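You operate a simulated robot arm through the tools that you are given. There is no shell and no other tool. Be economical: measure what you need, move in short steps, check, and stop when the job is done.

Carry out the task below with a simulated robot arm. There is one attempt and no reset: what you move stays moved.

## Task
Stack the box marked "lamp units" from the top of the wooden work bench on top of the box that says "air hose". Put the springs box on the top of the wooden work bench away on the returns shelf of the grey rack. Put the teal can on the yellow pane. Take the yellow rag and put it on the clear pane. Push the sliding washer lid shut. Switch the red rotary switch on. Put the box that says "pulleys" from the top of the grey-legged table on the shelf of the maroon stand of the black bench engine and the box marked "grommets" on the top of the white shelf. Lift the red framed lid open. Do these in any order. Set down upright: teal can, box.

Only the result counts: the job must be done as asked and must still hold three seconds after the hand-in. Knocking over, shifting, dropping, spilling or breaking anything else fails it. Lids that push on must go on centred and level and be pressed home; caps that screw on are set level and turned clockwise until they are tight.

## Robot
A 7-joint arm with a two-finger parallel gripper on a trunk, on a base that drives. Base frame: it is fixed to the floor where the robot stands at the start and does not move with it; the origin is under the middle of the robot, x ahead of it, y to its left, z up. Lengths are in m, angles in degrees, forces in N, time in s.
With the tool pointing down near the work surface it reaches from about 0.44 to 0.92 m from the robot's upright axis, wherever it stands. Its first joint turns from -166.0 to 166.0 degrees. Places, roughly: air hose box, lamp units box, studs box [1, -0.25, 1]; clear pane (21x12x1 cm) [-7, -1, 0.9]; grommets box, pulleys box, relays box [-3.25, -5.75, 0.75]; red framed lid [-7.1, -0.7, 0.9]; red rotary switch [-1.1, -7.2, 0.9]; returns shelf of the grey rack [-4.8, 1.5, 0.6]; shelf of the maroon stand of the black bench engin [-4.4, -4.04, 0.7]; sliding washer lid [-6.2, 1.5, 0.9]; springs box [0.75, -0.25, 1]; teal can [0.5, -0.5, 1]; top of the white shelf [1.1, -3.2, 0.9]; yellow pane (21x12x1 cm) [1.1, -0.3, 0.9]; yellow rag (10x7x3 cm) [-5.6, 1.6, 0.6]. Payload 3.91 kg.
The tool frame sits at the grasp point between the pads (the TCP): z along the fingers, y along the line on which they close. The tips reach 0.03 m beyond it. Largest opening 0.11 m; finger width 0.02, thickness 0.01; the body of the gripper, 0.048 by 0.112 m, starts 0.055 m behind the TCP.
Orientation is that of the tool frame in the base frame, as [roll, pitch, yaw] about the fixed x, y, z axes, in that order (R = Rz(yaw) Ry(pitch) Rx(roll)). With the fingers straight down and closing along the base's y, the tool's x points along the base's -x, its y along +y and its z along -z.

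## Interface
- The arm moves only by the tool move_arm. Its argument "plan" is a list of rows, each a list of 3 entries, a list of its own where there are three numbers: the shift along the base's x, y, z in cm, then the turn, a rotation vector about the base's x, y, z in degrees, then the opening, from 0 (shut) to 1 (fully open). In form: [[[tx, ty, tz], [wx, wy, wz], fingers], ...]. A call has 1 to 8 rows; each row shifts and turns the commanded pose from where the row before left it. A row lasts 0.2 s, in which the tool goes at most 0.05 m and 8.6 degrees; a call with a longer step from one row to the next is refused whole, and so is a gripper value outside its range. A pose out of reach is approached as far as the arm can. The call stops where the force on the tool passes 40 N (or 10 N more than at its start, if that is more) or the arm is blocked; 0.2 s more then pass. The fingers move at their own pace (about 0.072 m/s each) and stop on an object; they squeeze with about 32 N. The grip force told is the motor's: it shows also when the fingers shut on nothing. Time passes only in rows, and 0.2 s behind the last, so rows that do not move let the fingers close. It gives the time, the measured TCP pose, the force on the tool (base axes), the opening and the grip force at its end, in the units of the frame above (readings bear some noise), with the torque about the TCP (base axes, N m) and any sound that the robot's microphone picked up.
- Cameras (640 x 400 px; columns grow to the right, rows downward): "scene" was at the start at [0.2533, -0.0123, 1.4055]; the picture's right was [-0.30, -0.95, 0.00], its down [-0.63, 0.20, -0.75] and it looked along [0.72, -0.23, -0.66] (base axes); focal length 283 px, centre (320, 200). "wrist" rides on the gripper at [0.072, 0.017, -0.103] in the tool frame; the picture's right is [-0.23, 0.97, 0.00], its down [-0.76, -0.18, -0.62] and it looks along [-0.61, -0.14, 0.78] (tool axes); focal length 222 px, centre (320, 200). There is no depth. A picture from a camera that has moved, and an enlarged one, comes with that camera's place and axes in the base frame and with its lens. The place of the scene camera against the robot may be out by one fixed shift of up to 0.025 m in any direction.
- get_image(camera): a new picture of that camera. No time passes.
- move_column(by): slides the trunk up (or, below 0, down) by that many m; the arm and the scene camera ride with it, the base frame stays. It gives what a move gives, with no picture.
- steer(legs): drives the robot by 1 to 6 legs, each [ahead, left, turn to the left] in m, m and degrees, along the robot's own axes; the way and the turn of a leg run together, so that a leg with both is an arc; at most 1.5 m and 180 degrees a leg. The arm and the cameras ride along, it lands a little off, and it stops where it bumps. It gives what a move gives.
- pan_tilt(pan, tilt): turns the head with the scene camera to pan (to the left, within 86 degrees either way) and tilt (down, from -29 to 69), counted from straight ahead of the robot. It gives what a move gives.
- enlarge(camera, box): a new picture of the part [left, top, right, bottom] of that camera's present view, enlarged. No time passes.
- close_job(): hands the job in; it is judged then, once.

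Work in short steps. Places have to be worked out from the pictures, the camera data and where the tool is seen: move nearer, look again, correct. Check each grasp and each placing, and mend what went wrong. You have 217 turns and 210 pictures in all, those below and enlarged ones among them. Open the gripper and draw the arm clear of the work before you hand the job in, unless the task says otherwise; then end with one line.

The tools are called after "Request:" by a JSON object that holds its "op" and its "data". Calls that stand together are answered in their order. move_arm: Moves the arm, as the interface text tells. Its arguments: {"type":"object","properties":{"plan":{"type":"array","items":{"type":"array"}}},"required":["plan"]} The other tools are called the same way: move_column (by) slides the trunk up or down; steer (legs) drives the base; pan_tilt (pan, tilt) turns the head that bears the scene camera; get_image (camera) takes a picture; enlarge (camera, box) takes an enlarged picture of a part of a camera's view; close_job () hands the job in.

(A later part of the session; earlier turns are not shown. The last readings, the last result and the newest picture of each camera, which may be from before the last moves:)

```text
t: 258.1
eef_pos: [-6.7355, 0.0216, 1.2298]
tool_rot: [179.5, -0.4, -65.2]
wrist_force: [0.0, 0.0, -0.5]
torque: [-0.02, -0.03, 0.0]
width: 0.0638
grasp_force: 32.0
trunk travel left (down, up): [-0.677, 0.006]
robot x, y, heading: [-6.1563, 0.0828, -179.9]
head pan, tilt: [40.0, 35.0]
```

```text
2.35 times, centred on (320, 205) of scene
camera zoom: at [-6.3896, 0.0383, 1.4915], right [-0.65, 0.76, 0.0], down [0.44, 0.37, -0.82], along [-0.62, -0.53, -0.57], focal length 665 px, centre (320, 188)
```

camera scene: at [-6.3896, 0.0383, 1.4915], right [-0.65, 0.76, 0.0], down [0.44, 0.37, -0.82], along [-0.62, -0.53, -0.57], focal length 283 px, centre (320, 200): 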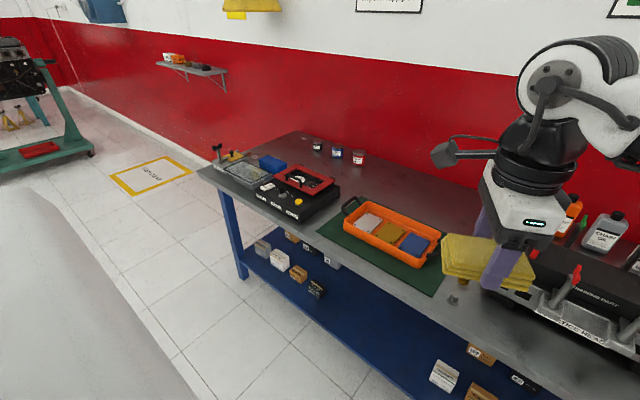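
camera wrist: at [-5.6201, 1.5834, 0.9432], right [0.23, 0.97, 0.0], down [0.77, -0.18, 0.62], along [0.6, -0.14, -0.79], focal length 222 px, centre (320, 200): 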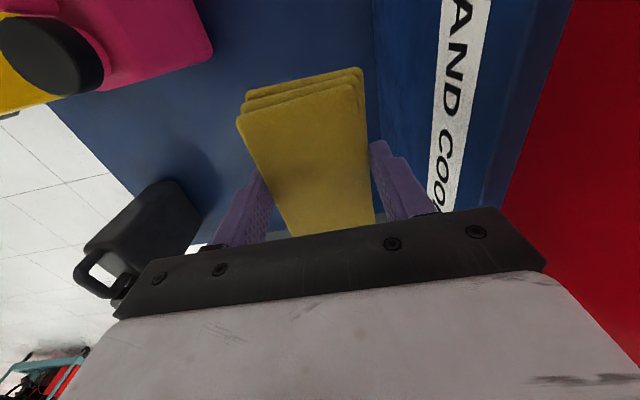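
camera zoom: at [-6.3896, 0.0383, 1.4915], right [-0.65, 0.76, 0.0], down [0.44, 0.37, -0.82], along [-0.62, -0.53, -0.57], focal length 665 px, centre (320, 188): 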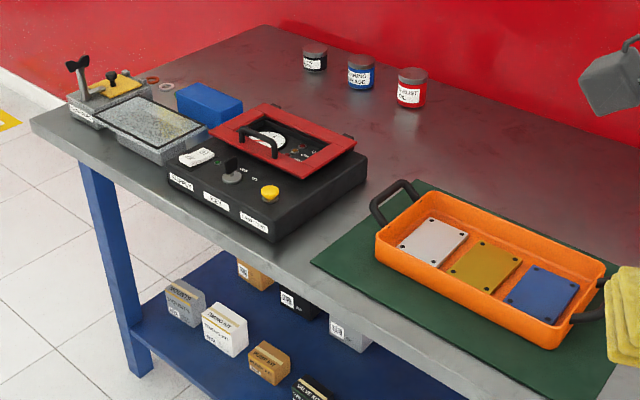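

Move left (−y) 0.8 m along the bench to face the red lid and clear pane.

Request:
{"op": "steer", "data": {"legs": [[0, 0.82, 0]]}}

Request:
{"op": "pan_tilt", "data": {"pan": 15, "tilt": 45}}

Request:
{"op": "get_image", "data": {"camera": "scene"}}

Request:
{"op": "get_image", "data": {"camera": "wrist"}}

```text
t: 264.9
eef_pos: [-6.7367, -0.7975, 1.2309]
tool_rot: [179.6, -0.2, -65.7]
wrist_force: [-0.9, -0.3, -0.3]
torque: [0.01, 0.01, -0.01]
width: 0.0638
grasp_force: 31.9
trunk travel left (down, up): [-0.677, 0.006]
robot x, y, heading: [-6.1577, -0.7395, 179.5]
head pan, tilt: [40.0, 35.0]
```

```text
t: 265.7
eef_pos: [-6.7371, -0.7974, 1.2301]
tool_rot: [179.6, -0.4, -65.7]
wrist_force: [0.8, 0.5, -0.1]
torque: [-0.02, -0.04, -0.04]
width: 0.064
grasp_force: 32.3
trunk travel left (down, up): [-0.677, 0.006]
robot x, y, heading: [-6.1542, -0.739, 179.7]
head pan, tilt: [15.0, 45.0]
```

```text
88 pictures are left
camera scene: at [-6.4014, -0.7486, 1.4767], right [-0.25, 0.97, 0.0], down [0.68, 0.18, -0.71], along [-0.68, -0.18, -0.71], focal length 283 px, centre (320, 200)
```

scene: 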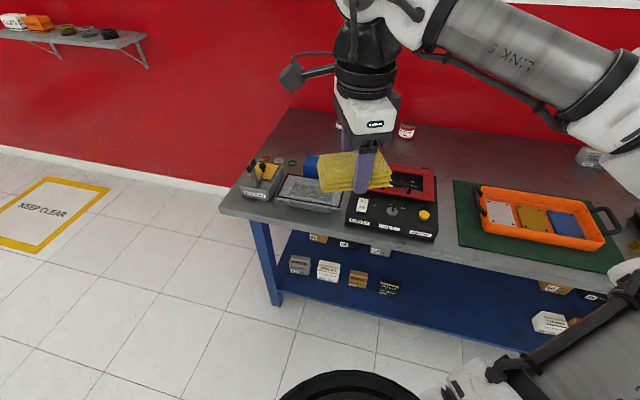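

```text
87 pictures are left
camera wrist: at [-6.7226, -0.8691, 1.3329], right [-0.98, -0.19, 0.01], down [-0.15, 0.77, 0.62], along [-0.12, 0.6, -0.79], focal length 222 px, centre (320, 200)
```

wrist: 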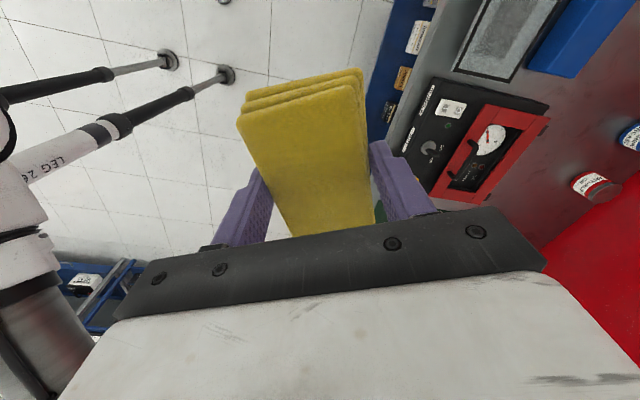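

Zoom on the pane and red lid.

Request:
{"op": "enlarge", "data": {"camera": "scene", "box": [230, 140, 450, 250]}}

Request:
{"op": "enlarge", "data": {"camera": "wrist", "box": [380, 0, 640, 220]}}

```text
2.91 times, centred on (340, 195) of scene
camera zoom: at [-6.4014, -0.7486, 1.4767], right [-0.25, 0.97, 0.0], down [0.68, 0.18, -0.71], along [-0.68, -0.18, -0.71], focal length 823 px, centre (262, 214)
```

zoom: 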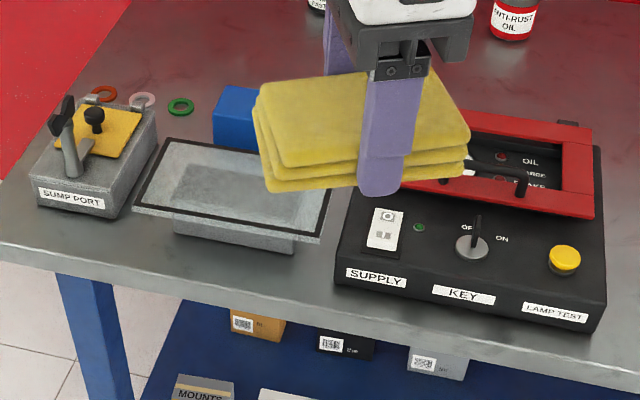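

```text
1.82 times, centred on (510, 110) of wrist
camera zoom: at [-6.7226, -0.8691, 1.3329], right [-0.98, -0.19, 0.01], down [-0.15, 0.77, 0.62], along [-0.12, 0.6, -0.79], focal length 404 px, centre (-26, 364)
```

zoom: 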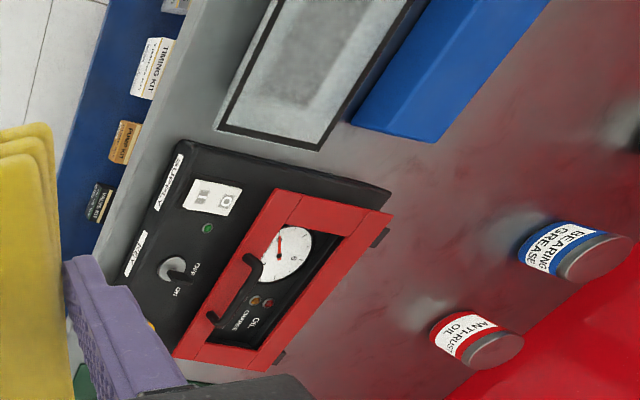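

Pane top ≈z 0.837, centre ≈(-7.05,-0.95), resting on a block. Drive 0.2 ahead and 0.12 left.

Request:
{"op": "steer", "data": {"legs": [[0.2, 0.12, 0]]}}

Request:
{"op": "move_arm", "data": {"plan": [[[-1, 0, -4], [0, 0, -8], 0], [[-1, 0, -4], [0, 0, -8], 0], [[-1, 0, -4], [0, 0, -8], 0]]}}

Request:
{"op": "get_image", "data": {"camera": "wrist"}}

Request:
{"op": "get_image", "data": {"camera": "scene"}}

```text
t: 267.5
eef_pos: [-6.9344, -0.9166, 1.2289]
tool_rot: [179.7, -0.2, -65.4]
wrist_force: [-0.3, -0.5, -0.3]
torque: [0.03, 0.0, 0.0]
width: 0.064
grasp_force: 32.2
trunk travel left (down, up): [-0.677, 0.006]
robot x, y, heading: [-6.355, -0.8564, -180.4]
head pan, tilt: [15.0, 45.0]
```

```text
t: 268.3
eef_pos: [-6.964, -0.9161, 1.1091]
tool_rot: [179.5, -0.5, -89.5]
wrist_force: [-0.2, 0.2, 0.1]
torque: [-0.02, -0.06, 0.01]
width: 0.0637
grasp_force: 32.0
trunk travel left (down, up): [-0.677, 0.006]
robot x, y, heading: [-6.3544, -0.8581, -180.0]
head pan, tilt: [15.0, 45.0]
```

```text
84 pictures are left
camera wrist: at [-6.9806, -0.9877, 1.2129], right [-0.98, 0.22, 0.0], down [0.17, 0.77, 0.62], along [0.13, 0.6, -0.79], focal length 222 px, centre (320, 200)
```

wrist: 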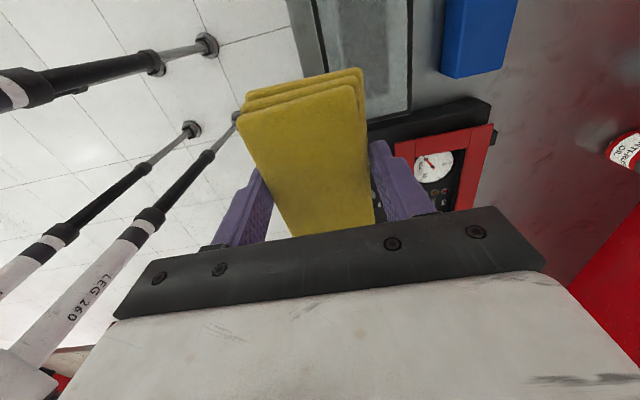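

```text
83 pictures are left
camera scene: at [-6.5999, -0.8659, 1.4765], right [-0.26, 0.97, 0.0], down [0.68, 0.18, -0.71], along [-0.68, -0.18, -0.71], focal length 283 px, centre (320, 200)
```

scene: 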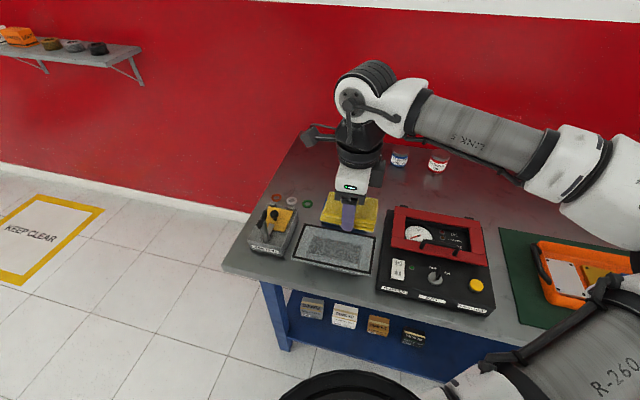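

Positions confirmed: pane centre (-7.05,-0.945). Move over it and descend to just above.

Request:
{"op": "move_arm", "data": {"plan": [[[-4, -1.5, 0], [0, 0, 0], 0], [[-4, -1.4, -2], [0, 0, 0], 0], [[-0.6, 0, -4], [0, 0, 0], 0], [[0, 0, -4], [0, 0, 0], 0], [[0, 0, -4], [0, 0, 0], 0], [[0, 0, -4], [0, 0, 0], 0], [[0, 0, -2], [0, 0, 0], 0]]}}

Request:
{"op": "enlarge", "data": {"camera": "scene", "box": [240, 140, 420, 300]}}

```text
t: 269.9
eef_pos: [-7.0513, -0.9458, 0.91]
tool_rot: [179.5, -0.3, -89.4]
wrist_force: [-0.1, 0.1, -0.1]
torque: [0.01, -0.01, -0.01]
width: 0.0637
grasp_force: 32.0
trunk travel left (down, up): [-0.677, 0.006]
robot x, y, heading: [-6.3499, -0.8605, -180.1]
head pan, tilt: [15.0, 45.0]
```

```text
2.50 times, centred on (330, 220) of scene
camera zoom: at [-6.5993, -0.866, 1.4767], right [-0.26, 0.97, 0.0], down [0.68, 0.18, -0.71], along [-0.68, -0.18, -0.71], focal length 707 px, centre (295, 150)
```

zoom: 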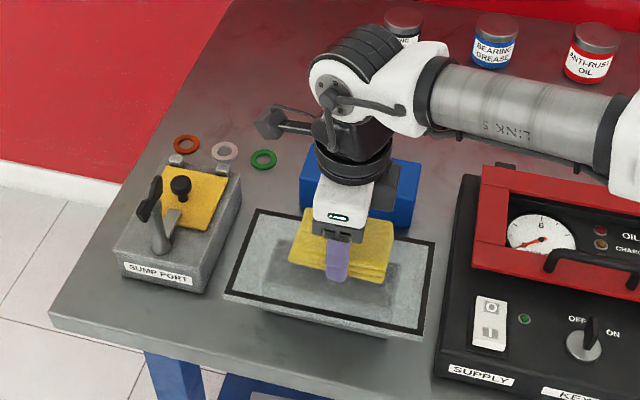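

Well over the pane. Lower gently.

Request:
{"op": "move_arm", "data": {"plan": [[[0, -0.3, -1], [0, 0, 0], 0], [[0, 0, -1], [0, 0, 0], 0], [[0, 0, -0.5], [0, 0, 0], 0], [[0, 0, 0], [0, 0, 0], 0]]}}

Request:
{"op": "move_arm", "data": {"plan": [[[0, 0, -0.4], [0, 0, 0], 0], [[0, 0, -0.3], [0, 0, 0], 0], [[0, 0, 0], [0, 0, 0], 0]]}}

Request:
{"op": "move_arm", "data": {"plan": [[[0, 0, -0.3], [0, 0, 0], 0], [[0, 0, 0], [0, 0, 0], 0]]}}

Request:
{"op": "enlarge", "data": {"camera": "scene", "box": [280, 190, 400, 290]}}

```text
t: 270.5
eef_pos: [-7.0496, -0.9495, 0.8965]
tool_rot: [179.2, -0.5, -89.4]
wrist_force: [10.7, 3.0, 31.1]
torque: [0.67, -1.36, 0.0]
width: 0.0637
grasp_force: 32.1
trunk travel left (down, up): [-0.677, 0.006]
robot x, y, heading: [-6.3511, -0.8545, -180.3]
head pan, tilt: [15.0, 45.0]
stopped in row 3: the force on the tool passed its limit at 45 N (the readings are from after the stop); the commanded pose is now the measured one
```

```text
t: 270.9
eef_pos: [-7.0487, -0.9491, 0.8963]
tool_rot: [178.9, -0.5, -89.4]
wrist_force: [10.2, 3.8, 28.9]
torque: [0.57, -1.22, 0.0]
width: 0.0637
grasp_force: 31.8
trunk travel left (down, up): [-0.677, 0.006]
robot x, y, heading: [-6.3503, -0.8575, 180.2]
head pan, tilt: [15.0, 45.0]
stopped in row 1: the force on the tool passed its limit at 47 N (the readings are from after the stop); the commanded pose is now the measured one
```

```text
t: 271.3
eef_pos: [-7.0508, -0.9509, 0.8956]
tool_rot: [178.9, -0.6, -89.3]
wrist_force: [9.3, 2.6, 24.4]
torque: [0.39, -1.06, 0.06]
width: 0.0643
grasp_force: 31.8
trunk travel left (down, up): [-0.677, 0.006]
robot x, y, heading: [-6.3566, -0.8596, 180.1]
head pan, tilt: [15.0, 45.0]
stopped in row 1: the force on the tool passed its limit at 45 N (the readings are from after the stop); the commanded pose is now the measured one
```

```text
4.00 times, centred on (340, 240) of scene
camera zoom: at [-6.5966, -0.8648, 1.477], right [-0.26, 0.97, 0.0], down [0.68, 0.18, -0.71], along [-0.68, -0.18, -0.71], focal length 1131 px, centre (240, 40)
```

zoom: 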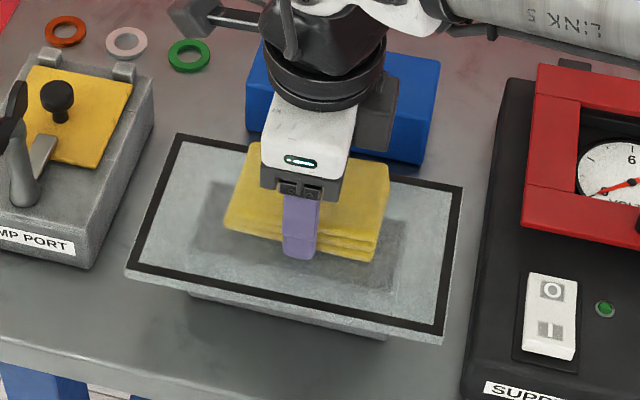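

Front fingertip touches the pane; rag is essentially on it. Rise 2 mm, open, and lift off.

Request:
{"op": "move_arm", "data": {"plan": [[[0, 0, 0.3], [0, 0, 0], 0], [[0, 0, 0], [0, 0, 0], 0.75], [[0, 0, 0], [0, 0, 0], 0.75], [[0, 0, 1], [0, 0, 0], 0.75], [[0, 0, 3], [0, 0, 0], 0.75], [[0, 0, 4], [0, 0, 0], 0.75], [[0, 0, 4], [0, 0, 0], 0.75]]}}

Request:
{"op": "enlarge", "data": {"camera": "scene", "box": [230, 160, 530, 330]}}

Request:
{"op": "get_image", "data": {"camera": "wrist"}}

```text
t: 272.9
eef_pos: [-7.0512, -0.951, 1.016]
tool_rot: [178.9, -0.5, -89.5]
wrist_force: [0.2, -0.4, 0.9]
torque: [-0.03, 0.0, -0.06]
width: 0.0824
grasp_force: 0.0
trunk travel left (down, up): [-0.677, 0.006]
robot x, y, heading: [-6.3506, -0.8603, 179.9]
head pan, tilt: [15.0, 45.0]
```

```text
2.13 times, centred on (380, 245) of scene
camera zoom: at [-6.5985, -0.8657, 1.4767], right [-0.26, 0.97, 0.0], down [0.68, 0.18, -0.71], along [-0.68, -0.18, -0.71], focal length 603 px, centre (192, 104)
```

zoom: 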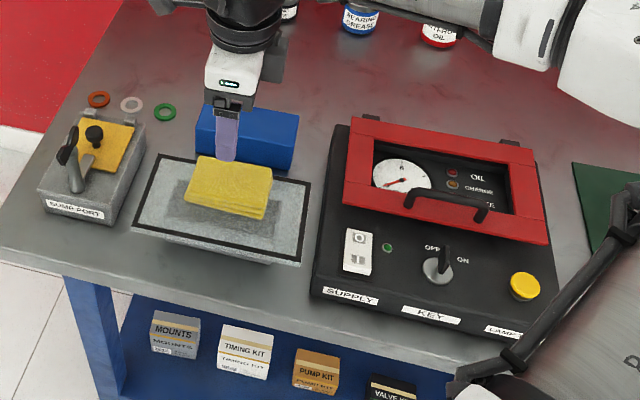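

```text
79 pictures are left
camera wrist: at [-7.0675, -1.0224, 1.1203], right [-0.98, 0.22, 0.02], down [0.18, 0.77, 0.61], along [0.12, 0.6, -0.79], focal length 222 px, centre (320, 200)
```

wrist: 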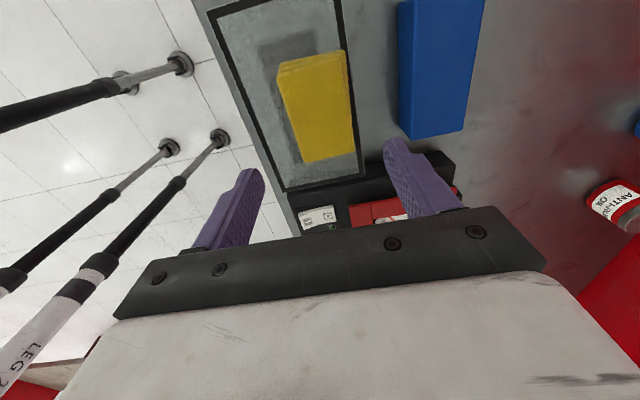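

Rag is on the pane. Now move above the red lid's handle (≈(-7.03,-0.70)) and look closely.

Request:
{"op": "move_arm", "data": {"plan": [[[0, 2, 4], [0.5, 0.5, 0], 0.75], [[0, 4.5, 2], [0.5, 0, 0], 0.75], [[0, 4.5, 0], [0, 0, 0], 0.75], [[0, 4.5, 0], [0, 0, 0], 0.6], [[0, 4.5, 0], [0, 0, 0], 0.5]]}}

Request:
{"op": "get_image", "data": {"camera": "wrist"}}

Request:
{"op": "enlarge", "data": {"camera": "scene", "box": [370, 150, 530, 320]}}

```text
t: 274.1
eef_pos: [-7.0528, -0.7492, 1.0786]
tool_rot: [178.5, 0.4, -89.2]
wrist_force: [0.2, 0.8, 0.2]
torque: [-0.03, 0.01, 0.02]
width: 0.0551
grasp_force: 0.0
trunk travel left (down, up): [-0.677, 0.006]
robot x, y, heading: [-6.353, -0.8582, -179.9]
head pan, tilt: [15.0, 45.0]
```

```text
78 pictures are left
camera wrist: at [-7.0667, -0.8221, 1.1807], right [-0.98, 0.21, 0.03], down [0.19, 0.76, 0.62], along [0.11, 0.61, -0.78], focal length 222 px, centre (320, 200)
```

wrist: 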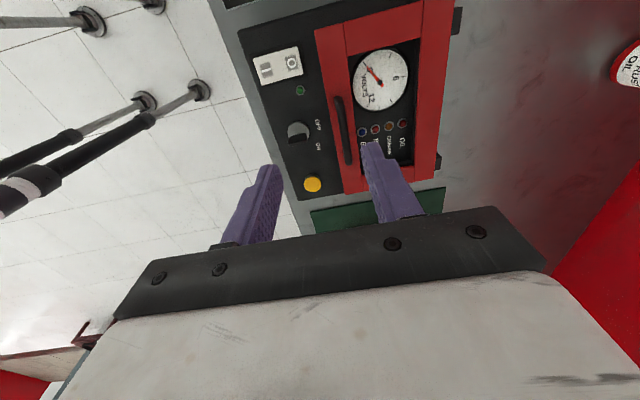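

```text
2.35 times, centred on (450, 235) of scene
camera zoom: at [-6.5986, -0.8651, 1.4767], right [-0.26, 0.97, 0.0], down [0.68, 0.18, -0.71], along [-0.68, -0.18, -0.71], focal length 665 px, centre (14, 118)
```

zoom: 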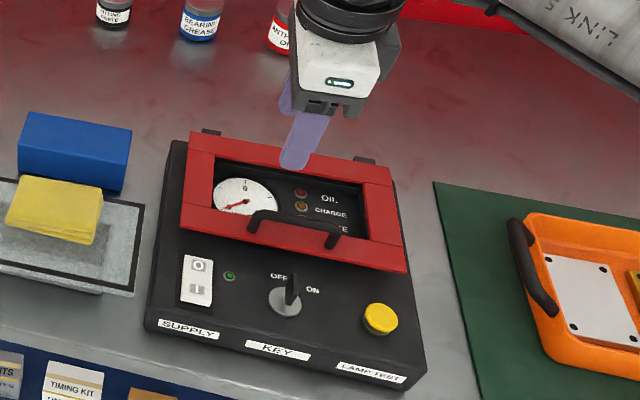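

Handle bar runs along y at x≈-7.081, y≈-0.75…-0.665, z≈0.90; hinge at x≈-7.21. Position above it.

Request:
{"op": "move_arm", "data": {"plan": [[[-1.4, 2, -3], [-0.4, -1.5, 0], 0.4], [[-1.4, 2.1, -4], [0, 0, 0], 0.4], [[0, 0, -4], [0, 0, 0], 0.4], [[0, 0, -1.5], [0, 0, 0], 0.4]]}}

Request:
{"op": "get_image", "data": {"camera": "wrist"}}

Request:
{"op": "enlarge", "data": {"camera": "scene", "box": [370, 150, 530, 320]}}

```text
t: 275.1
eef_pos: [-7.0811, -0.7084, 0.9518]
tool_rot: [-180.0, 0.0, -89.4]
wrist_force: [-0.2, 0.2, 0.5]
torque: [-0.01, 0.01, -0.05]
width: 0.044
grasp_force: 0.1
trunk travel left (down, up): [-0.677, 0.006]
robot x, y, heading: [-6.3541, -0.8559, 180.1]
head pan, tilt: [15.0, 45.0]
```

```text
76 pictures are left
camera wrist: at [-7.0986, -0.7813, 1.054], right [-0.98, 0.22, 0.0], down [0.17, 0.76, 0.62], along [0.13, 0.61, -0.78], focal length 222 px, centre (320, 200)
```

wrist: 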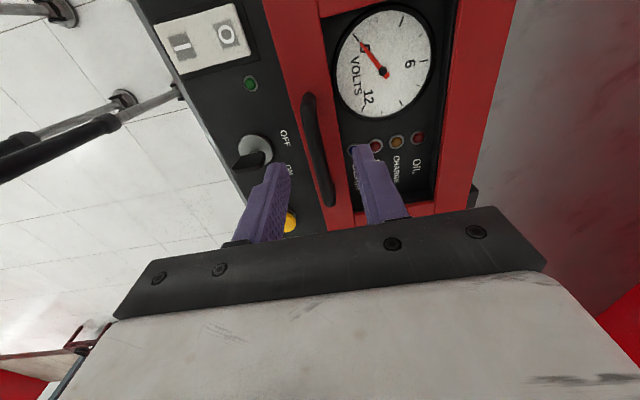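

```text
2.35 times, centred on (450, 235) of scene
camera zoom: at [-6.5989, -0.8656, 1.4767], right [-0.26, 0.97, 0.0], down [0.68, 0.18, -0.71], along [-0.68, -0.18, -0.71], focal length 665 px, centre (14, 118)
```

zoom: 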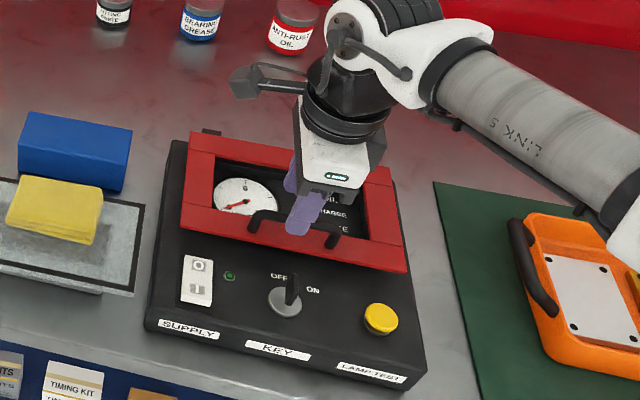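

Bar at z≈0.91, centred between the fingers. Lower 2.4 cm and close on it.

Request:
{"op": "move_arm", "data": {"plan": [[[0.2, 0, -1.2], [0, 0, 0], 0.4], [[0, 0, -1.2], [0, 0, 0], 0.4], [[0, 0, 0], [0, 0, 0], 0], [[0, 0, 0], [0, 0, 0], 0], [[0, 0, 0], [0, 0, 0], 0]]}}

Request:
{"op": "get_image", "data": {"camera": "wrist"}}

```text
t: 276.3
eef_pos: [-7.0806, -0.711, 0.9274]
tool_rot: [179.9, 0.1, -89.4]
wrist_force: [-0.5, -1.2, -0.4]
torque: [-0.12, -0.03, -0.41]
width: 0.0104
grasp_force: 45.6
trunk travel left (down, up): [-0.677, 0.006]
robot x, y, heading: [-6.3571, -0.8602, 180.0]
head pan, tilt: [15.0, 45.0]
```

```text
74 pictures are left
camera wrist: at [-7.0971, -0.7823, 1.0301], right [-0.98, 0.22, 0.0], down [0.17, 0.76, 0.62], along [0.13, 0.61, -0.78], focal length 222 px, centre (320, 200)
```

wrist: 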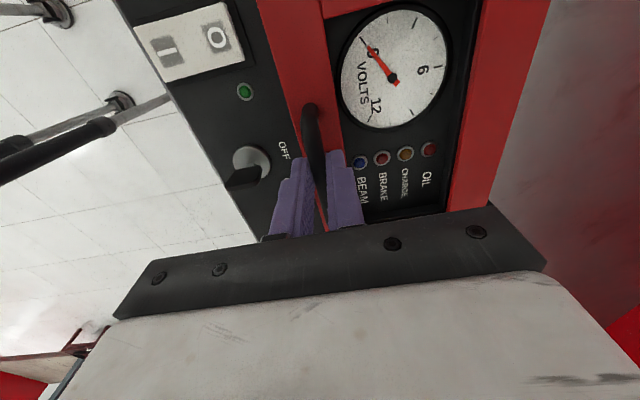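

Gripped. Start lifting along the hinge arc and watch the force.

Request:
{"op": "move_arm", "data": {"plan": [[[-0.3, 0, 1.1], [0, 0, 0], 0], [[-0.45, 0, 1.1], [0, 0, 0], 0], [[-0.6, 0, 1.1], [0, 0, 0], 0]]}}

Request:
{"op": "get_image", "data": {"camera": "wrist"}}

```text
t: 277.1
eef_pos: [-7.0924, -0.7103, 0.9611]
tool_rot: [-180.0, 0.0, -89.3]
wrist_force: [2.1, -7.5, -1.2]
torque: [0.09, -0.14, -0.59]
width: 0.0103
grasp_force: 45.1
trunk travel left (down, up): [-0.677, 0.006]
robot x, y, heading: [-6.3553, -0.8579, -179.9]
head pan, tilt: [15.0, 45.0]
```

```text
73 pictures are left
camera wrist: at [-7.109, -0.7823, 1.0637], right [-0.98, 0.22, 0.0], down [0.17, 0.76, 0.62], along [0.13, 0.61, -0.78], focal length 222 px, centre (320, 200)
```

wrist: 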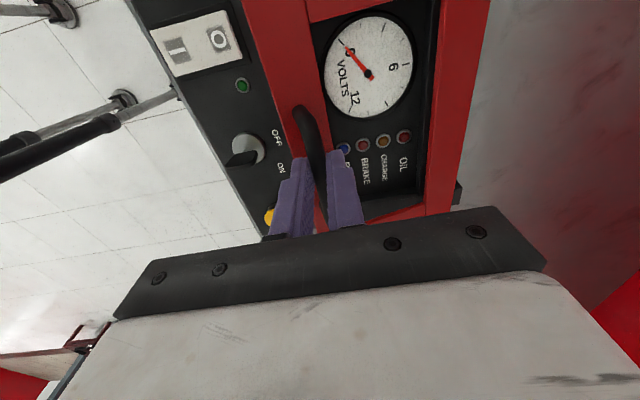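

Lid is rising with low force. Continue the arc.

Request:
{"op": "move_arm", "data": {"plan": [[[-1.0, 0, 1.5], [0, 0, 0], 0], [[-1.2, 0, 1.33], [0, 0, 0], 0], [[-1.35, 0, 1.15], [0, 0, 0], 0], [[-1.5, 0, 1.0], [0, 0, 0], 0]]}}

Request:
{"op": "move_arm", "data": {"plan": [[[-1.6, 0, 0.8], [0, 0, 0], 0], [[-1.7, 0, 0.55], [0, 0, 0], 0], [[-1.75, 0, 0.35], [0, 0, 0], 0], [[-1.8, 0, 0.1], [0, 0, 0], 0]]}}

Request:
{"op": "enlarge", "data": {"camera": "scene", "box": [340, 110, 540, 310]}}

```text
t: 278.1
eef_pos: [-7.1407, -0.7095, 1.0137]
tool_rot: [179.7, 0.3, -89.5]
wrist_force: [10.6, -5.7, 15.5]
torque: [0.42, -0.27, -0.81]
width: 0.0105
grasp_force: 45.2
trunk travel left (down, up): [-0.677, 0.006]
robot x, y, heading: [-6.3535, -0.8554, 180.0]
head pan, tilt: [15.0, 45.0]
```

```text
t: 279.1
eef_pos: [-7.2104, -0.7101, 1.0318]
tool_rot: [179.8, 0.1, -89.3]
wrist_force: [1.4, -3.4, 23.0]
torque: [0.66, 0.0, -0.94]
width: 0.0105
grasp_force: 44.6
trunk travel left (down, up): [-0.677, 0.006]
robot x, y, heading: [-6.3553, -0.8583, 180.0]
head pan, tilt: [15.0, 45.0]
```

```text
2.00 times, centred on (440, 210) of scene
camera zoom: at [-6.5964, -0.8666, 1.4773], right [-0.26, 0.97, 0.0], down [0.68, 0.18, -0.71], along [-0.68, -0.18, -0.71], focal length 566 px, centre (80, 180)
```

zoom: 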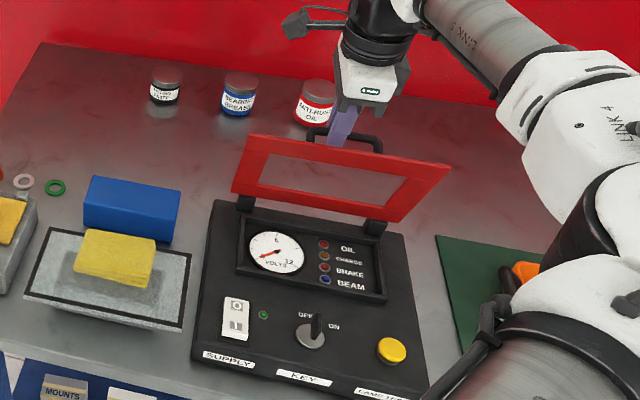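

Lid is about vertical. Push it further past vertical.

Request:
{"op": "move_arm", "data": {"plan": [[[-1.6, 0, 0.4], [0, 0, 0], 0], [[-1.6, 0, 0.0], [0, 0, 0], 0], [[-1.5, 0, -0.2], [0, 0, 0], 0]]}}

Request:
{"op": "enlarge", "data": {"camera": "scene", "box": [340, 110, 540, 310]}}

```text
t: 279.9
eef_pos: [-7.2565, -0.7106, 1.0267]
tool_rot: [-179.7, 0.1, -89.2]
wrist_force: [5.1, -5.7, -16.8]
torque: [0.44, -0.06, -0.94]
width: 0.0106
grasp_force: 45.2
trunk travel left (down, up): [-0.677, 0.006]
robot x, y, heading: [-6.3545, -0.8574, 179.9]
head pan, tilt: [15.0, 45.0]
```

```text
2.00 times, centred on (440, 210) of scene
camera zoom: at [-6.6005, -0.8659, 1.4758], right [-0.26, 0.97, 0.0], down [0.68, 0.18, -0.71], along [-0.68, -0.18, -0.71], focal length 566 px, centre (80, 180)
```

zoom: 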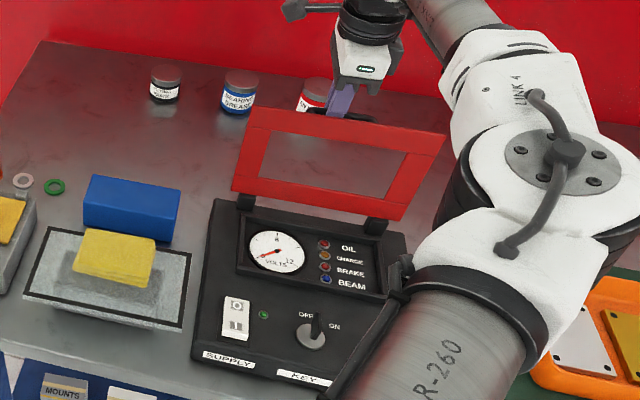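

Push a little more past vertical so it stays, stopping at resistance.

Request:
{"op": "move_arm", "data": {"plan": [[[-1.2, 0, -0.4], [0, 0, 0], 0], [[-1.1, 0, -0.8], [0, 0, 0], 0], [[0, 0, 0], [0, 0, 0], 0]]}}

Request:
{"op": "enlarge", "data": {"camera": "scene", "box": [340, 110, 540, 310]}}

```text
t: 280.4
eef_pos: [-7.2721, -0.7102, 1.0209]
tool_rot: [-179.1, 0.0, -89.4]
wrist_force: [15.8, -3.5, 5.7]
torque: [0.71, -0.36, -0.91]
width: 0.0106
grasp_force: 44.6
trunk travel left (down, up): [-0.677, 0.006]
robot x, y, heading: [-6.3528, -0.8552, 180.0]
head pan, tilt: [15.0, 45.0]
stopped in row 2: the force on the tool passed its limit at 48 N (the readings are from after the stop); the commanded pose is now the measured one
```

```text
2.00 times, centred on (440, 210) of scene
camera zoom: at [-6.5979, -0.866, 1.4773], right [-0.26, 0.97, 0.0], down [0.68, 0.18, -0.71], along [-0.68, -0.18, -0.71], focal length 566 px, centre (80, 180)
```

zoom: 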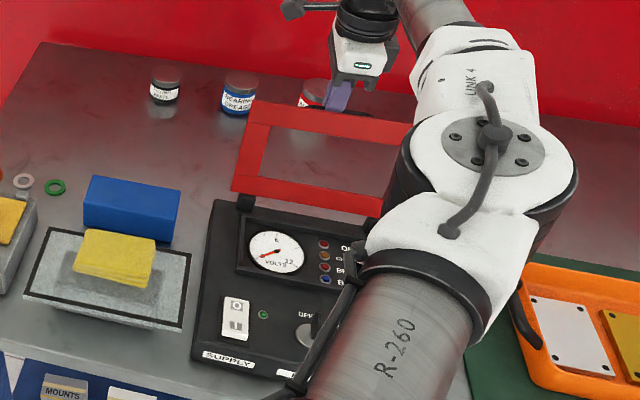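

Stop reached at ≈100°. Open and rise slowly, then check it stays.

Request:
{"op": "move_arm", "data": {"plan": [[[0, 0, 0], [0, 0, 0], 0.3], [[0, 0, 0], [0, 0, 0], 0.3], [[0, 0, 1.5], [0, 0, 0], 0.3], [[0, 0, 3], [0, 0, 0], 0.3], [[0, 0, 4], [0, 0, 0], 0.3], [[0, 0, 4], [0, 0, 0], 0.3]]}}

Request:
{"op": "move_arm", "data": {"plan": [[[4, 0, 1], [0, 0, 0], 0.3], [[4, 0, 0], [0, 0, 0], 0.3], [[4, 0, 0], [0, 0, 0], 0.3], [[4, 0, 0], [0, 0, 0], 0.3], [[4, 0, 0], [0, 0, 0], 0.3], [[4, 0, 0], [0, 0, 0], 0.3]]}}

Request:
{"op": "get_image", "data": {"camera": "scene"}}

```text
t: 281.8
eef_pos: [-7.2732, -0.7129, 1.1458]
tool_rot: [-179.2, 0.0, -89.2]
wrist_force: [0.5, 0.2, 0.1]
torque: [-0.04, -0.02, 0.04]
width: 0.0329
grasp_force: 0.1
trunk travel left (down, up): [-0.677, 0.006]
robot x, y, heading: [-6.3518, -0.8583, -179.7]
head pan, tilt: [15.0, 45.0]
```

```text
t: 283.2
eef_pos: [-7.2375, -0.6655, 1.2117]
tool_rot: [-179.1, -0.1, -89.3]
wrist_force: [0.0, 0.6, -0.9]
torque: [0.02, 0.01, 0.03]
width: 0.0329
grasp_force: 0.0
out of reach, approached as far as the arm can: row 1, 2, 3, 4, 5, 6
trunk travel left (down, up): [-0.677, 0.006]
robot x, y, heading: [-6.3529, -0.8588, 179.8]
head pan, tilt: [15.0, 45.0]
```

```text
69 pictures are left
camera scene: at [-6.5983, -0.8653, 1.4767], right [-0.26, 0.97, 0.0], down [0.68, 0.18, -0.71], along [-0.68, -0.18, -0.71], focal length 283 px, centre (320, 200)
```

scene: 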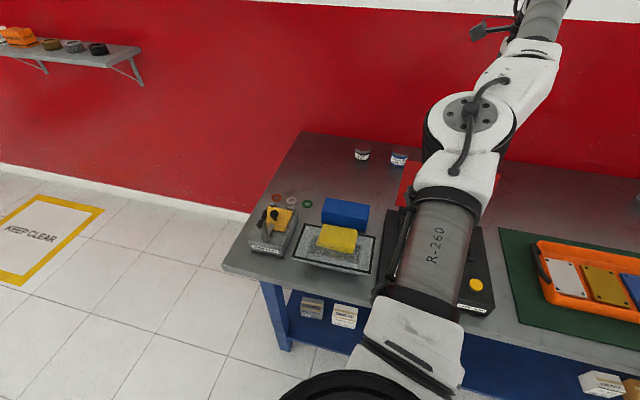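

Lid stands open. Back the base away; arm is high above the lid.

Request:
{"op": "steer", "data": {"legs": [[-0.45, 0, 0]]}}

Request:
{"op": "move_arm", "data": {"plan": [[[2, 0, 0], [0, 0, 0], 0.3], [[4, 0, 0], [0, 0, 0], 0.3], [[4, 0, 0], [0, 0, 0], 0.3], [[4, 0, 0], [0, 0, 0], 0.3]]}}

Request:
{"op": "get_image", "data": {"camera": "scene"}}

```text
t: 285.9
eef_pos: [-6.7881, -0.6618, 1.2108]
tool_rot: [-179.0, -0.2, -89.7]
wrist_force: [0.2, 0.6, -0.1]
torque: [-0.01, 0.0, 0.02]
width: 0.033
grasp_force: 0.0
trunk travel left (down, up): [-0.677, 0.006]
robot x, y, heading: [-5.9057, -0.8577, 179.7]
head pan, tilt: [15.0, 45.0]
```

```text
t: 286.9
eef_pos: [-6.758, -0.6217, 1.2506]
tool_rot: [-179.0, -0.1, -89.6]
wrist_force: [-0.2, 0.0, -0.6]
torque: [-0.01, -0.02, -0.01]
width: 0.033
grasp_force: 0.0
out of reach, approached as far as the arm can: row 1, 2, 3, 4
trunk travel left (down, up): [-0.677, 0.006]
robot x, y, heading: [-5.9071, -0.8584, 179.7]
head pan, tilt: [15.0, 45.0]
```

```text
68 pictures are left
camera scene: at [-6.1523, -0.8652, 1.4767], right [-0.25, 0.97, 0.0], down [0.68, 0.18, -0.71], along [-0.68, -0.18, -0.71], focal length 283 px, centre (320, 200)
```

scene: 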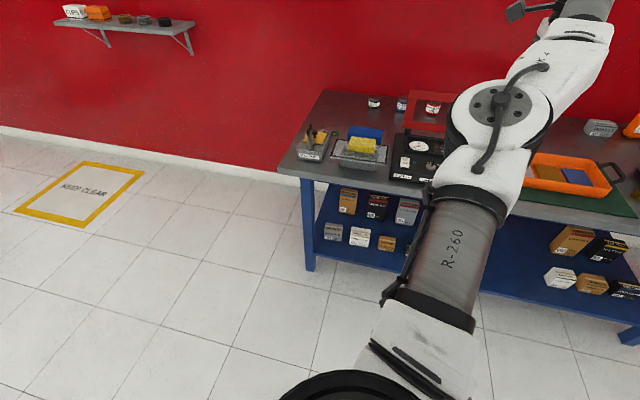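

Lid stays open. Untangle the arm posture: lower a bit and pull in with slight yaw.

Request:
{"op": "move_arm", "data": {"plan": [[[2, -3, -3], [0, 0, 8], 0.5], [[2, -3, -3], [0, 0, 8], 0.5], [[2, -3, -2], [0, 0, 8], 0.5], [[3, -2, 0], [0, 0, 8], 0.5], [[4, -1, 0], [0, 0, 8], 0.5], [[4, -1, 0], [0, 0, 8], 0.5], [[4, -1, 0], [0, 0, 8], 0.5]]}}

Request:
{"op": "get_image", "data": {"camera": "scene"}}

```text
t: 288.5
eef_pos: [-6.7734, -0.6716, 1.2575]
tool_rot: [-179.1, -0.2, -33.6]
wrist_force: [0.6, 0.3, 0.4]
torque: [-0.02, 0.01, -0.01]
width: 0.0549
grasp_force: 0.1
out of reach, approached as far as the arm can: row 1, 2, 3, 4, 5, 6, 7
trunk travel left (down, up): [-0.677, 0.006]
robot x, y, heading: [-5.9076, -0.8619, 179.6]
head pan, tilt: [15.0, 45.0]
```

```text
67 pictures are left
camera scene: at [-6.152, -0.8642, 1.4768], right [-0.25, 0.97, 0.0], down [0.68, 0.18, -0.71], along [-0.68, -0.18, -0.71], focal length 283 px, centre (320, 200)
```

scene: 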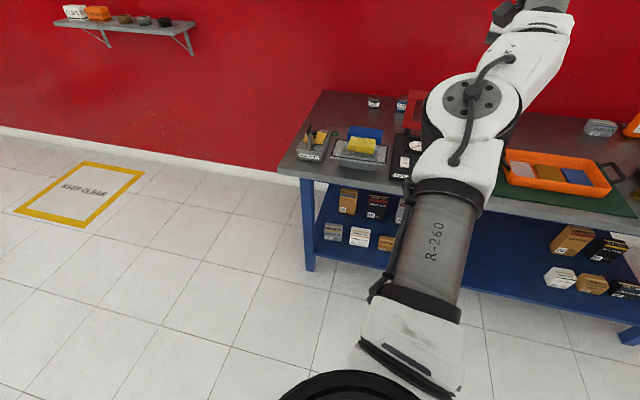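

Request:
{"op": "move_arm", "data": {"plan": [[[0, 0, -5], [0, 0, 0], 0.5], [[0, 0, -5], [0, 0, 0], 0.5], [[0, 0, -5], [0, 0, 0], 0.5], [[0, 0, -5], [0, 0, 0], 0.5], [[4, 0, 0], [0, 0, 0], 0.5], [[4, 0, 0], [0, 0, 0], 0.5], [[4, 0, 0], [0, 0, 0], 0.5], [[4, 0, 0], [0, 0, 0], 0.5]]}}

Request:
{"op": "get_image", "data": {"camera": "wrist"}}

```text
t: 290.3
eef_pos: [-6.8119, -0.6475, 1.1356]
tool_rot: [-179.1, -0.1, -33.6]
wrist_force: [0.3, 0.5, 0.1]
torque: [0.0, 0.0, 0.0]
width: 0.0552
grasp_force: 0.0
out of reach, approached as far as the arm can: row 1, 2, 3, 4, 5, 6, 7, 8
trunk travel left (down, up): [-0.677, 0.006]
robot x, y, heading: [-5.9063, -0.8562, 179.7]
head pan, tilt: [15.0, 45.0]
```

```text
66 pictures are left
camera wrist: at [-6.7635, -0.7038, 1.2381], right [-0.73, -0.68, -0.02], down [-0.54, 0.56, 0.62], along [-0.42, 0.46, -0.78], focal length 222 px, centre (320, 200)
```

wrist: 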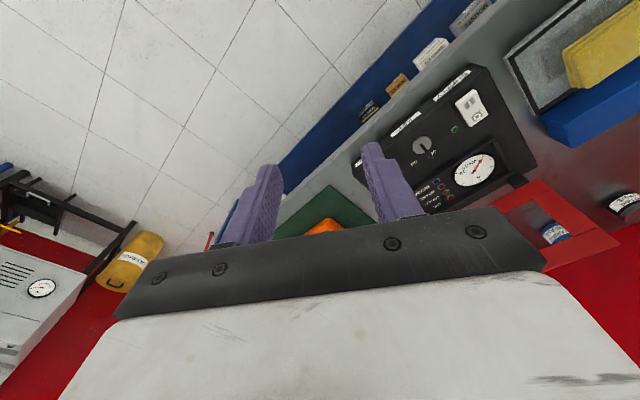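

Request:
{"op": "steer", "data": {"legs": [[-0.4, 0, 0]]}}

Request:
{"op": "move_arm", "data": {"plan": [[[1, -4, -1], [0, 0, 0], 0.5], [[1, -4, -1], [0, 0, 0], 0.5], [[1, -4, -1], [0, 0, 0], 0.5], [[1, -4, -1], [0, 0, 0], 0.5], [[1, -4, -1], [0, 0, 0], 0.5], [[1, -4, -1], [0, 0, 0], 0.5]]}}

Request:
{"op": "get_image", "data": {"camera": "scene"}}

```text
t: 292.8
eef_pos: [-6.4098, -0.6485, 1.1362]
tool_rot: [-179.2, -0.1, -34.0]
wrist_force: [0.7, -0.4, 0.3]
torque: [0.04, 0.01, -0.01]
width: 0.055
grasp_force: 0.0
trunk travel left (down, up): [-0.677, 0.006]
robot x, y, heading: [-5.5066, -0.8612, 179.2]
head pan, tilt: [15.0, 45.0]
```

```text
t: 294.2
eef_pos: [-6.4496, -0.843, 1.104]
tool_rot: [-179.0, -0.2, -34.0]
wrist_force: [1.0, 0.5, -0.6]
torque: [0.01, 0.01, -0.01]
width: 0.0548
grasp_force: 0.1
out of reach, approached as far as the arm can: row 1, 2, 3, 4, 5, 6
trunk travel left (down, up): [-0.677, 0.006]
robot x, y, heading: [-5.5078, -0.8646, 179.4]
head pan, tilt: [15.0, 45.0]
```

```text
65 pictures are left
camera scene: at [-5.7522, -0.8688, 1.4766], right [-0.25, 0.97, 0.0], down [0.69, 0.18, -0.71], along [-0.69, -0.17, -0.71], focal length 283 px, centre (320, 200)
```

scene: 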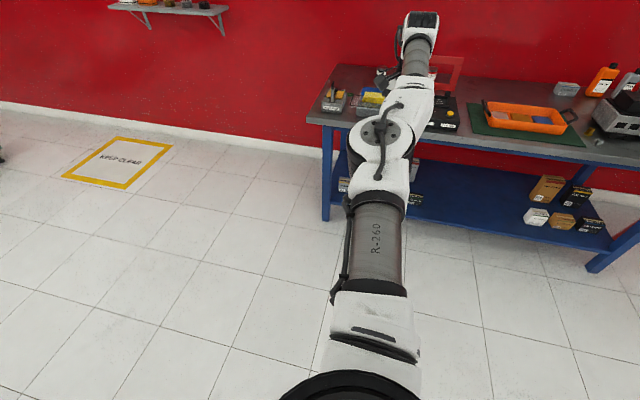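

Request:
{"op": "move_arm", "data": {"plan": [[[0, 0, -4], [0, 0, 0], 0.5], [[0, 0, -4], [0, 0, 0], 0.5], [[0, 0, -4], [0, 0, 0], 0.5], [[0, 0, -4], [0, 0, 0], 0.5], [[0, 0, -4], [0, 0, 0], 0.5], [[0, 0, -4], [0, 0, 0], 0.5]]}}

Request:
{"op": "move_arm", "data": {"plan": [[[5, 0, 0], [0, 0, 0], 0.5], [[5, 0, 0], [0, 0, 0], 0.5], [[5, 0, 0], [0, 0, 0], 0.5], [[5, 0, 0], [0, 0, 0], 0.5], [[5, 0, 0], [0, 0, 0], 0.5], [[5, 0, 0], [0, 0, 0], 0.5], [[5, 0, 0], [0, 0, 0], 0.5], [[5, 0, 0], [0, 0, 0], 0.5]]}}

```text
t: 295.6
eef_pos: [-6.4613, -0.8448, 0.864]
tool_rot: [-179.1, -0.2, -33.9]
wrist_force: [0.4, -0.3, 0.0]
torque: [-0.03, -0.02, -0.01]
width: 0.0549
grasp_force: 0.2
out of reach, approached as far as the arm can: row 1, 2, 3
trunk travel left (down, up): [-0.677, 0.006]
robot x, y, heading: [-5.5067, -0.8629, 179.5]
head pan, tilt: [15.0, 45.0]
```

```text
t: 297.4
eef_pos: [-6.4554, -0.8414, 0.8402]
tool_rot: [-179.0, -0.2, -33.9]
wrist_force: [-0.4, 0.9, 0.4]
torque: [0.04, -0.02, -0.03]
width: 0.0549
grasp_force: 0.0
out of reach, approached as far as the arm can: row 1, 2, 3, 4, 5, 6, 7, 8
trunk travel left (down, up): [-0.677, 0.006]
robot x, y, heading: [-5.5074, -0.8601, 179.1]
head pan, tilt: [15.0, 45.0]
```

Request:
{"op": "move_arm", "data": {"plan": [[[2, 0, 0], [0, 8, 0], 0.5], [[2, 0, 0], [0, 8, 0], 0.5], [[3, 0, 0], [0, 8, 0], 0.5], [[4, 0, 0], [0, 0, 0], 0.5], [[4, 0, 0], [0, 0, 0], 0.5], [[4, 0, 0], [0, 0, 0], 0.5]]}}

Request:
{"op": "get_image", "data": {"camera": "scene"}}

```text
t: 298.8
eef_pos: [-6.5235, -0.8328, 0.7853]
tool_rot: [166.9, 19.5, -36.4]
wrist_force: [-0.3, -0.9, 0.0]
torque: [0.0, -0.01, 0.0]
width: 0.055
grasp_force: 0.0
out of reach, approached as far as the arm can: row 1, 2, 3, 4, 5, 6
trunk travel left (down, up): [-0.677, 0.006]
robot x, y, heading: [-5.5085, -0.8626, 179.5]
head pan, tilt: [15.0, 45.0]
```

```text
64 pictures are left
camera scene: at [-5.7522, -0.868, 1.4766], right [-0.25, 0.97, 0.0], down [0.69, 0.17, -0.71], along [-0.69, -0.17, -0.71], focal length 283 px, centre (320, 200)
```

scene: 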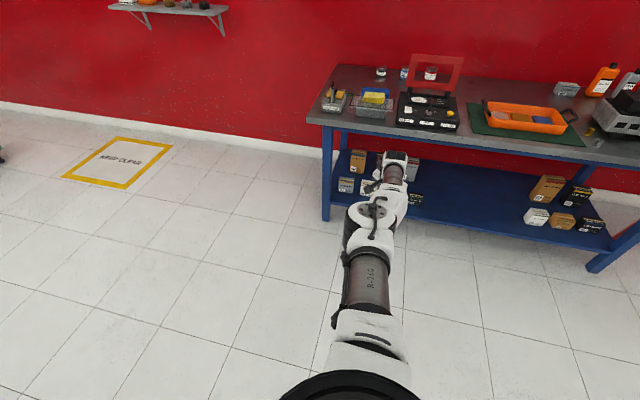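

Request:
{"op": "move_arm", "data": {"plan": [[[5, 0, 0], [0, 0, 0], 0.5], [[5, 0, 0], [0, 0, 0], 0.5], [[5, 0, 0], [0, 0, 0], 0.5], [[5, 0, 0], [0, 0, 0], 0.5], [[5, 0, 0], [0, 0, 0], 0.5], [[5, 0, 0], [0, 0, 0], 0.5], [[5, 0, 0], [0, 0, 0], 0.5], [[5, 0, 0], [0, 0, 0], 0.5]]}}

Request:
{"op": "move_arm", "data": {"plan": [[[0, 0, 5], [0, 0, 0], 0.5], [[0, 0, 5], [0, 0, 0], 0.5], [[0, 0, 5], [0, 0, 0], 0.5], [[0, 0, 5], [0, 0, 0], 0.5], [[3, 0, 3], [0, 0, 0], 0.5], [[3, 0, 3], [0, 0, 0], 0.5], [[3, 0, 3], [0, 0, 0], 0.5], [[3, 0, 3], [0, 0, 0], 0.5]]}}

```text
t: 300.6
eef_pos: [-6.5071, -0.826, 0.7367]
tool_rot: [167.0, 19.4, -36.4]
wrist_force: [-0.2, -0.2, -1.1]
torque: [-0.01, 0.0, 0.01]
width: 0.055
grasp_force: 0.0
out of reach, approached as far as the arm can: row 1, 2, 3, 4, 5, 6, 7, 8
trunk travel left (down, up): [-0.677, 0.006]
robot x, y, heading: [-5.5046, -0.8618, 179.3]
head pan, tilt: [15.0, 45.0]
```

```text
t: 302.4
eef_pos: [-6.5434, -0.8203, 1.044]
tool_rot: [167.1, 19.4, -36.4]
wrist_force: [0.3, 0.7, 0.4]
torque: [-0.03, -0.01, -0.01]
width: 0.0551
grasp_force: 0.0
out of reach, approached as far as the arm can: row 1, 2, 3, 5, 6, 7, 8
trunk travel left (down, up): [-0.677, 0.006]
robot x, y, heading: [-5.5074, -0.8611, 179.5]
head pan, tilt: [15.0, 45.0]
```

The elbow is straight (singular), so inward moves don't register. I'll tilt the tool strongly back toward the robot to force the elbow to bend.

Request:
{"op": "move_arm", "data": {"plan": [[[0, 0, 0], [0, -8.5, 0], 0.5], [[0, 0, 0], [0, -8.5, 0], 0.5], [[0, 0, 0], [0, -8.5, 0], 0.5], [[0, 0, 0], [0, -8.5, 0], 0.5], [[0, 0, 0], [0, -8.5, 0], 0.5], [[0, 0, 0], [0, -8.5, 0], 0.5], [[0, 0, 0], [0, -8.5, 0], 0.5], [[0, 0, 0], [0, -8.5, 0], 0.5]]}}

Request:
{"op": "move_arm", "data": {"plan": [[[2, 0, 0], [0, -8.5, 0], 0.5], [[2, 0, 0], [0, -8.5, 0], 0.5], [[3, 0, 0], [0, -8.5, 0], 0.5], [[4, 0, 0], [0, 0, 0], 0.5], [[4, 0, 0], [0, 0, 0], 0.5], [[4, 0, 0], [0, 0, 0], 0.5]]}}

Request:
{"op": "get_image", "data": {"camera": "scene"}}

```text
t: 304.2
eef_pos: [-6.3268, -0.818, 1.0155]
tool_rot: [-155.6, -30.7, -40.5]
wrist_force: [-0.6, 0.5, 0.3]
torque: [-0.03, -0.03, 0.0]
width: 0.0547
grasp_force: 0.0
out of reach, approached as far as the arm can: row 1, 2, 3, 4, 5, 6, 7, 8
trunk travel left (down, up): [-0.677, 0.006]
robot x, y, heading: [-5.5081, -0.8659, 179.2]
head pan, tilt: [15.0, 45.0]
```

```text
t: 305.6
eef_pos: [-6.0672, -0.8291, 0.9915]
tool_rot: [-131.1, -47.8, -56.5]
wrist_force: [-0.5, 0.2, 0.0]
torque: [0.04, -0.01, 0.01]
width: 0.0554
grasp_force: 0.0
out of reach, approached as far as the arm can: row 1, 2, 3
trunk travel left (down, up): [-0.677, 0.006]
robot x, y, heading: [-5.5029, -0.8635, 179.5]
head pan, tilt: [15.0, 45.0]
```

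```text
63 pictures are left
camera scene: at [-5.7516, -0.8675, 1.4768], right [-0.25, 0.97, 0.0], down [0.68, 0.17, -0.71], along [-0.69, -0.18, -0.71], focal length 283 px, centre (320, 200)
```

scene: 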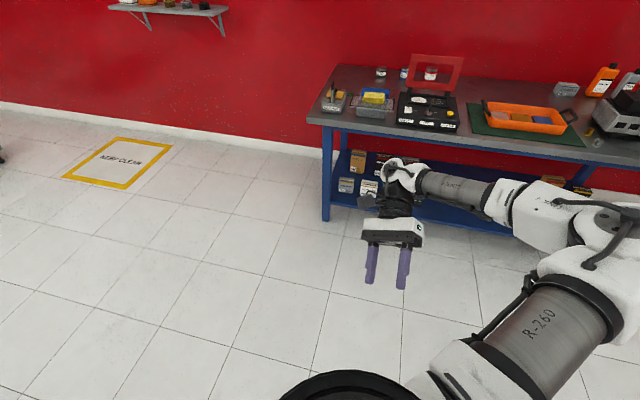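

The elbow is bent again. Restore the tool to vertical.

Request:
{"op": "move_arm", "data": {"plan": [[[0, 0, 1], [0, 8, 0], 0.5], [[0, 0, 1], [0, 8, 0], 0.5], [[0, 0, 1], [0, 8, 0], 0.5], [[0, 0, 1], [0, 8, 0], 0.5], [[0, 0, 1], [0, 8, 0], 0.5], [[0, 0, 1], [0, 8, 0], 0.5], [[0, 0, 1], [0, 8, 0], 0.5], [[0, 0, 1], [0, 8, 0], 0.5]]}}

Request:
{"op": "enlarge", "data": {"camera": "scene", "box": [310, 40, 530, 170]}}

```text
t: 307.4
eef_pos: [-6.0672, -0.8297, 1.0731]
tool_rot: [-179.3, 0.6, -34.1]
wrist_force: [0.1, -0.7, -0.7]
torque: [-0.02, -0.01, 0.0]
width: 0.0553
grasp_force: 0.1
trunk travel left (down, up): [-0.677, 0.006]
robot x, y, heading: [-5.5117, -0.8631, 179.0]
head pan, tilt: [15.0, 45.0]
```

```text
2.91 times, centred on (420, 105) of scene
camera zoom: at [-5.7516, -0.868, 1.4767], right [-0.25, 0.97, 0.0], down [0.68, 0.17, -0.71], along [-0.69, -0.17, -0.71], focal length 823 px, centre (29, 476)
```

zoom: 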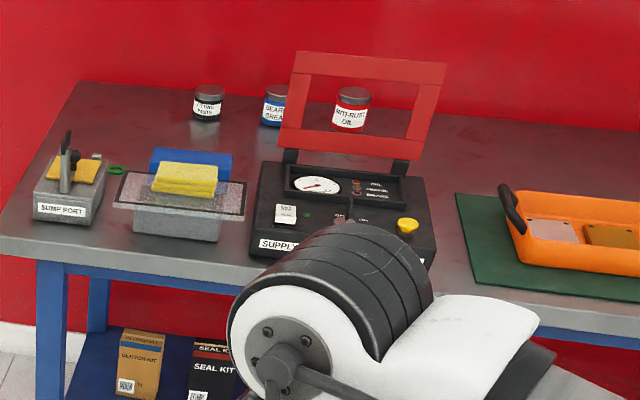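

Next the washer lid. Raise the tool, then drive to about (-6.0, 0.55) facing +y.

Request:
{"op": "move_arm", "data": {"plan": [[[0, 0, 4], [0, 0, 0], 0.5], [[0, 0, 4], [0, 0, 0], 0.5], [[0, 0, 4], [0, 0, 0], 0.5]]}}

Request:
{"op": "steer", "data": {"legs": [[0, 0, -89.5], [1.0, 0.25, 0], [0.4, 0.23, 0]]}}

Request:
{"op": "pan_tilt", "data": {"pan": 10, "tilt": 40}}

Request:
{"op": "get_image", "data": {"camera": "scene"}}

Request:
{"op": "get_image", "data": {"camera": "wrist"}}

```text
t: 308.2
eef_pos: [-6.0687, -0.8298, 1.1939]
tool_rot: [-179.4, 0.5, -34.1]
wrist_force: [-0.1, 0.5, -0.5]
torque: [-0.02, -0.02, -0.02]
width: 0.0548
grasp_force: 0.0
trunk travel left (down, up): [-0.677, 0.006]
robot x, y, heading: [-5.5068, -0.8647, 179.5]
head pan, tilt: [15.0, 45.0]
```

```text
t: 320.0
eef_pos: [-5.9335, 1.1235, 1.1912]
tool_rot: [-179.5, 0.5, -123.4]
wrist_force: [0.2, -0.3, -1.0]
torque: [0.02, 0.02, -0.02]
width: 0.0552
grasp_force: 0.0
trunk travel left (down, up): [-0.677, 0.006]
robot x, y, heading: [-5.9612, 0.5604, 89.6]
head pan, tilt: [15.0, 45.0]
```

```text
t: 320.6
eef_pos: [-5.9335, 1.1229, 1.1932]
tool_rot: [-179.5, 0.6, -123.5]
wrist_force: [0.4, 0.1, -0.3]
torque: [-0.03, 0.0, -0.02]
width: 0.055
grasp_force: 0.1
trunk travel left (down, up): [-0.677, 0.006]
robot x, y, heading: [-5.963, 0.5627, 89.8]
head pan, tilt: [10.0, 40.0]
```

```text
61 pictures are left
camera scene: at [-5.9725, 0.8278, 1.4839], right [0.98, 0.17, 0.0], down [0.11, -0.63, -0.77], along [-0.13, 0.75, -0.64], focal length 283 px, centre (320, 200)
```

scene: 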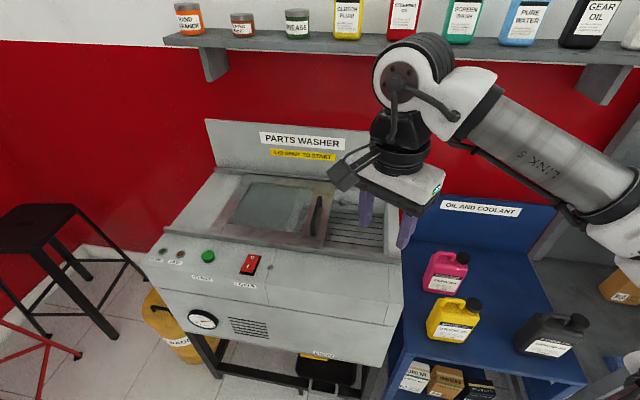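

```text
60 pictures are left
camera wrist: at [-5.9896, 1.0728, 1.2948], right [-0.69, 0.73, -0.01], down [0.56, 0.54, 0.63], along [0.46, 0.43, -0.78], focal length 222 px, centre (320, 200)
```

wrist: 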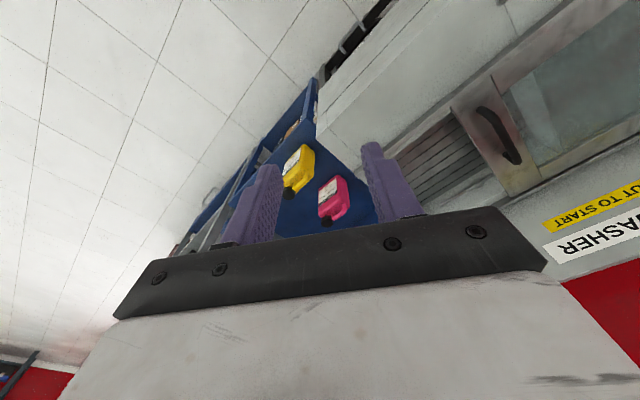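

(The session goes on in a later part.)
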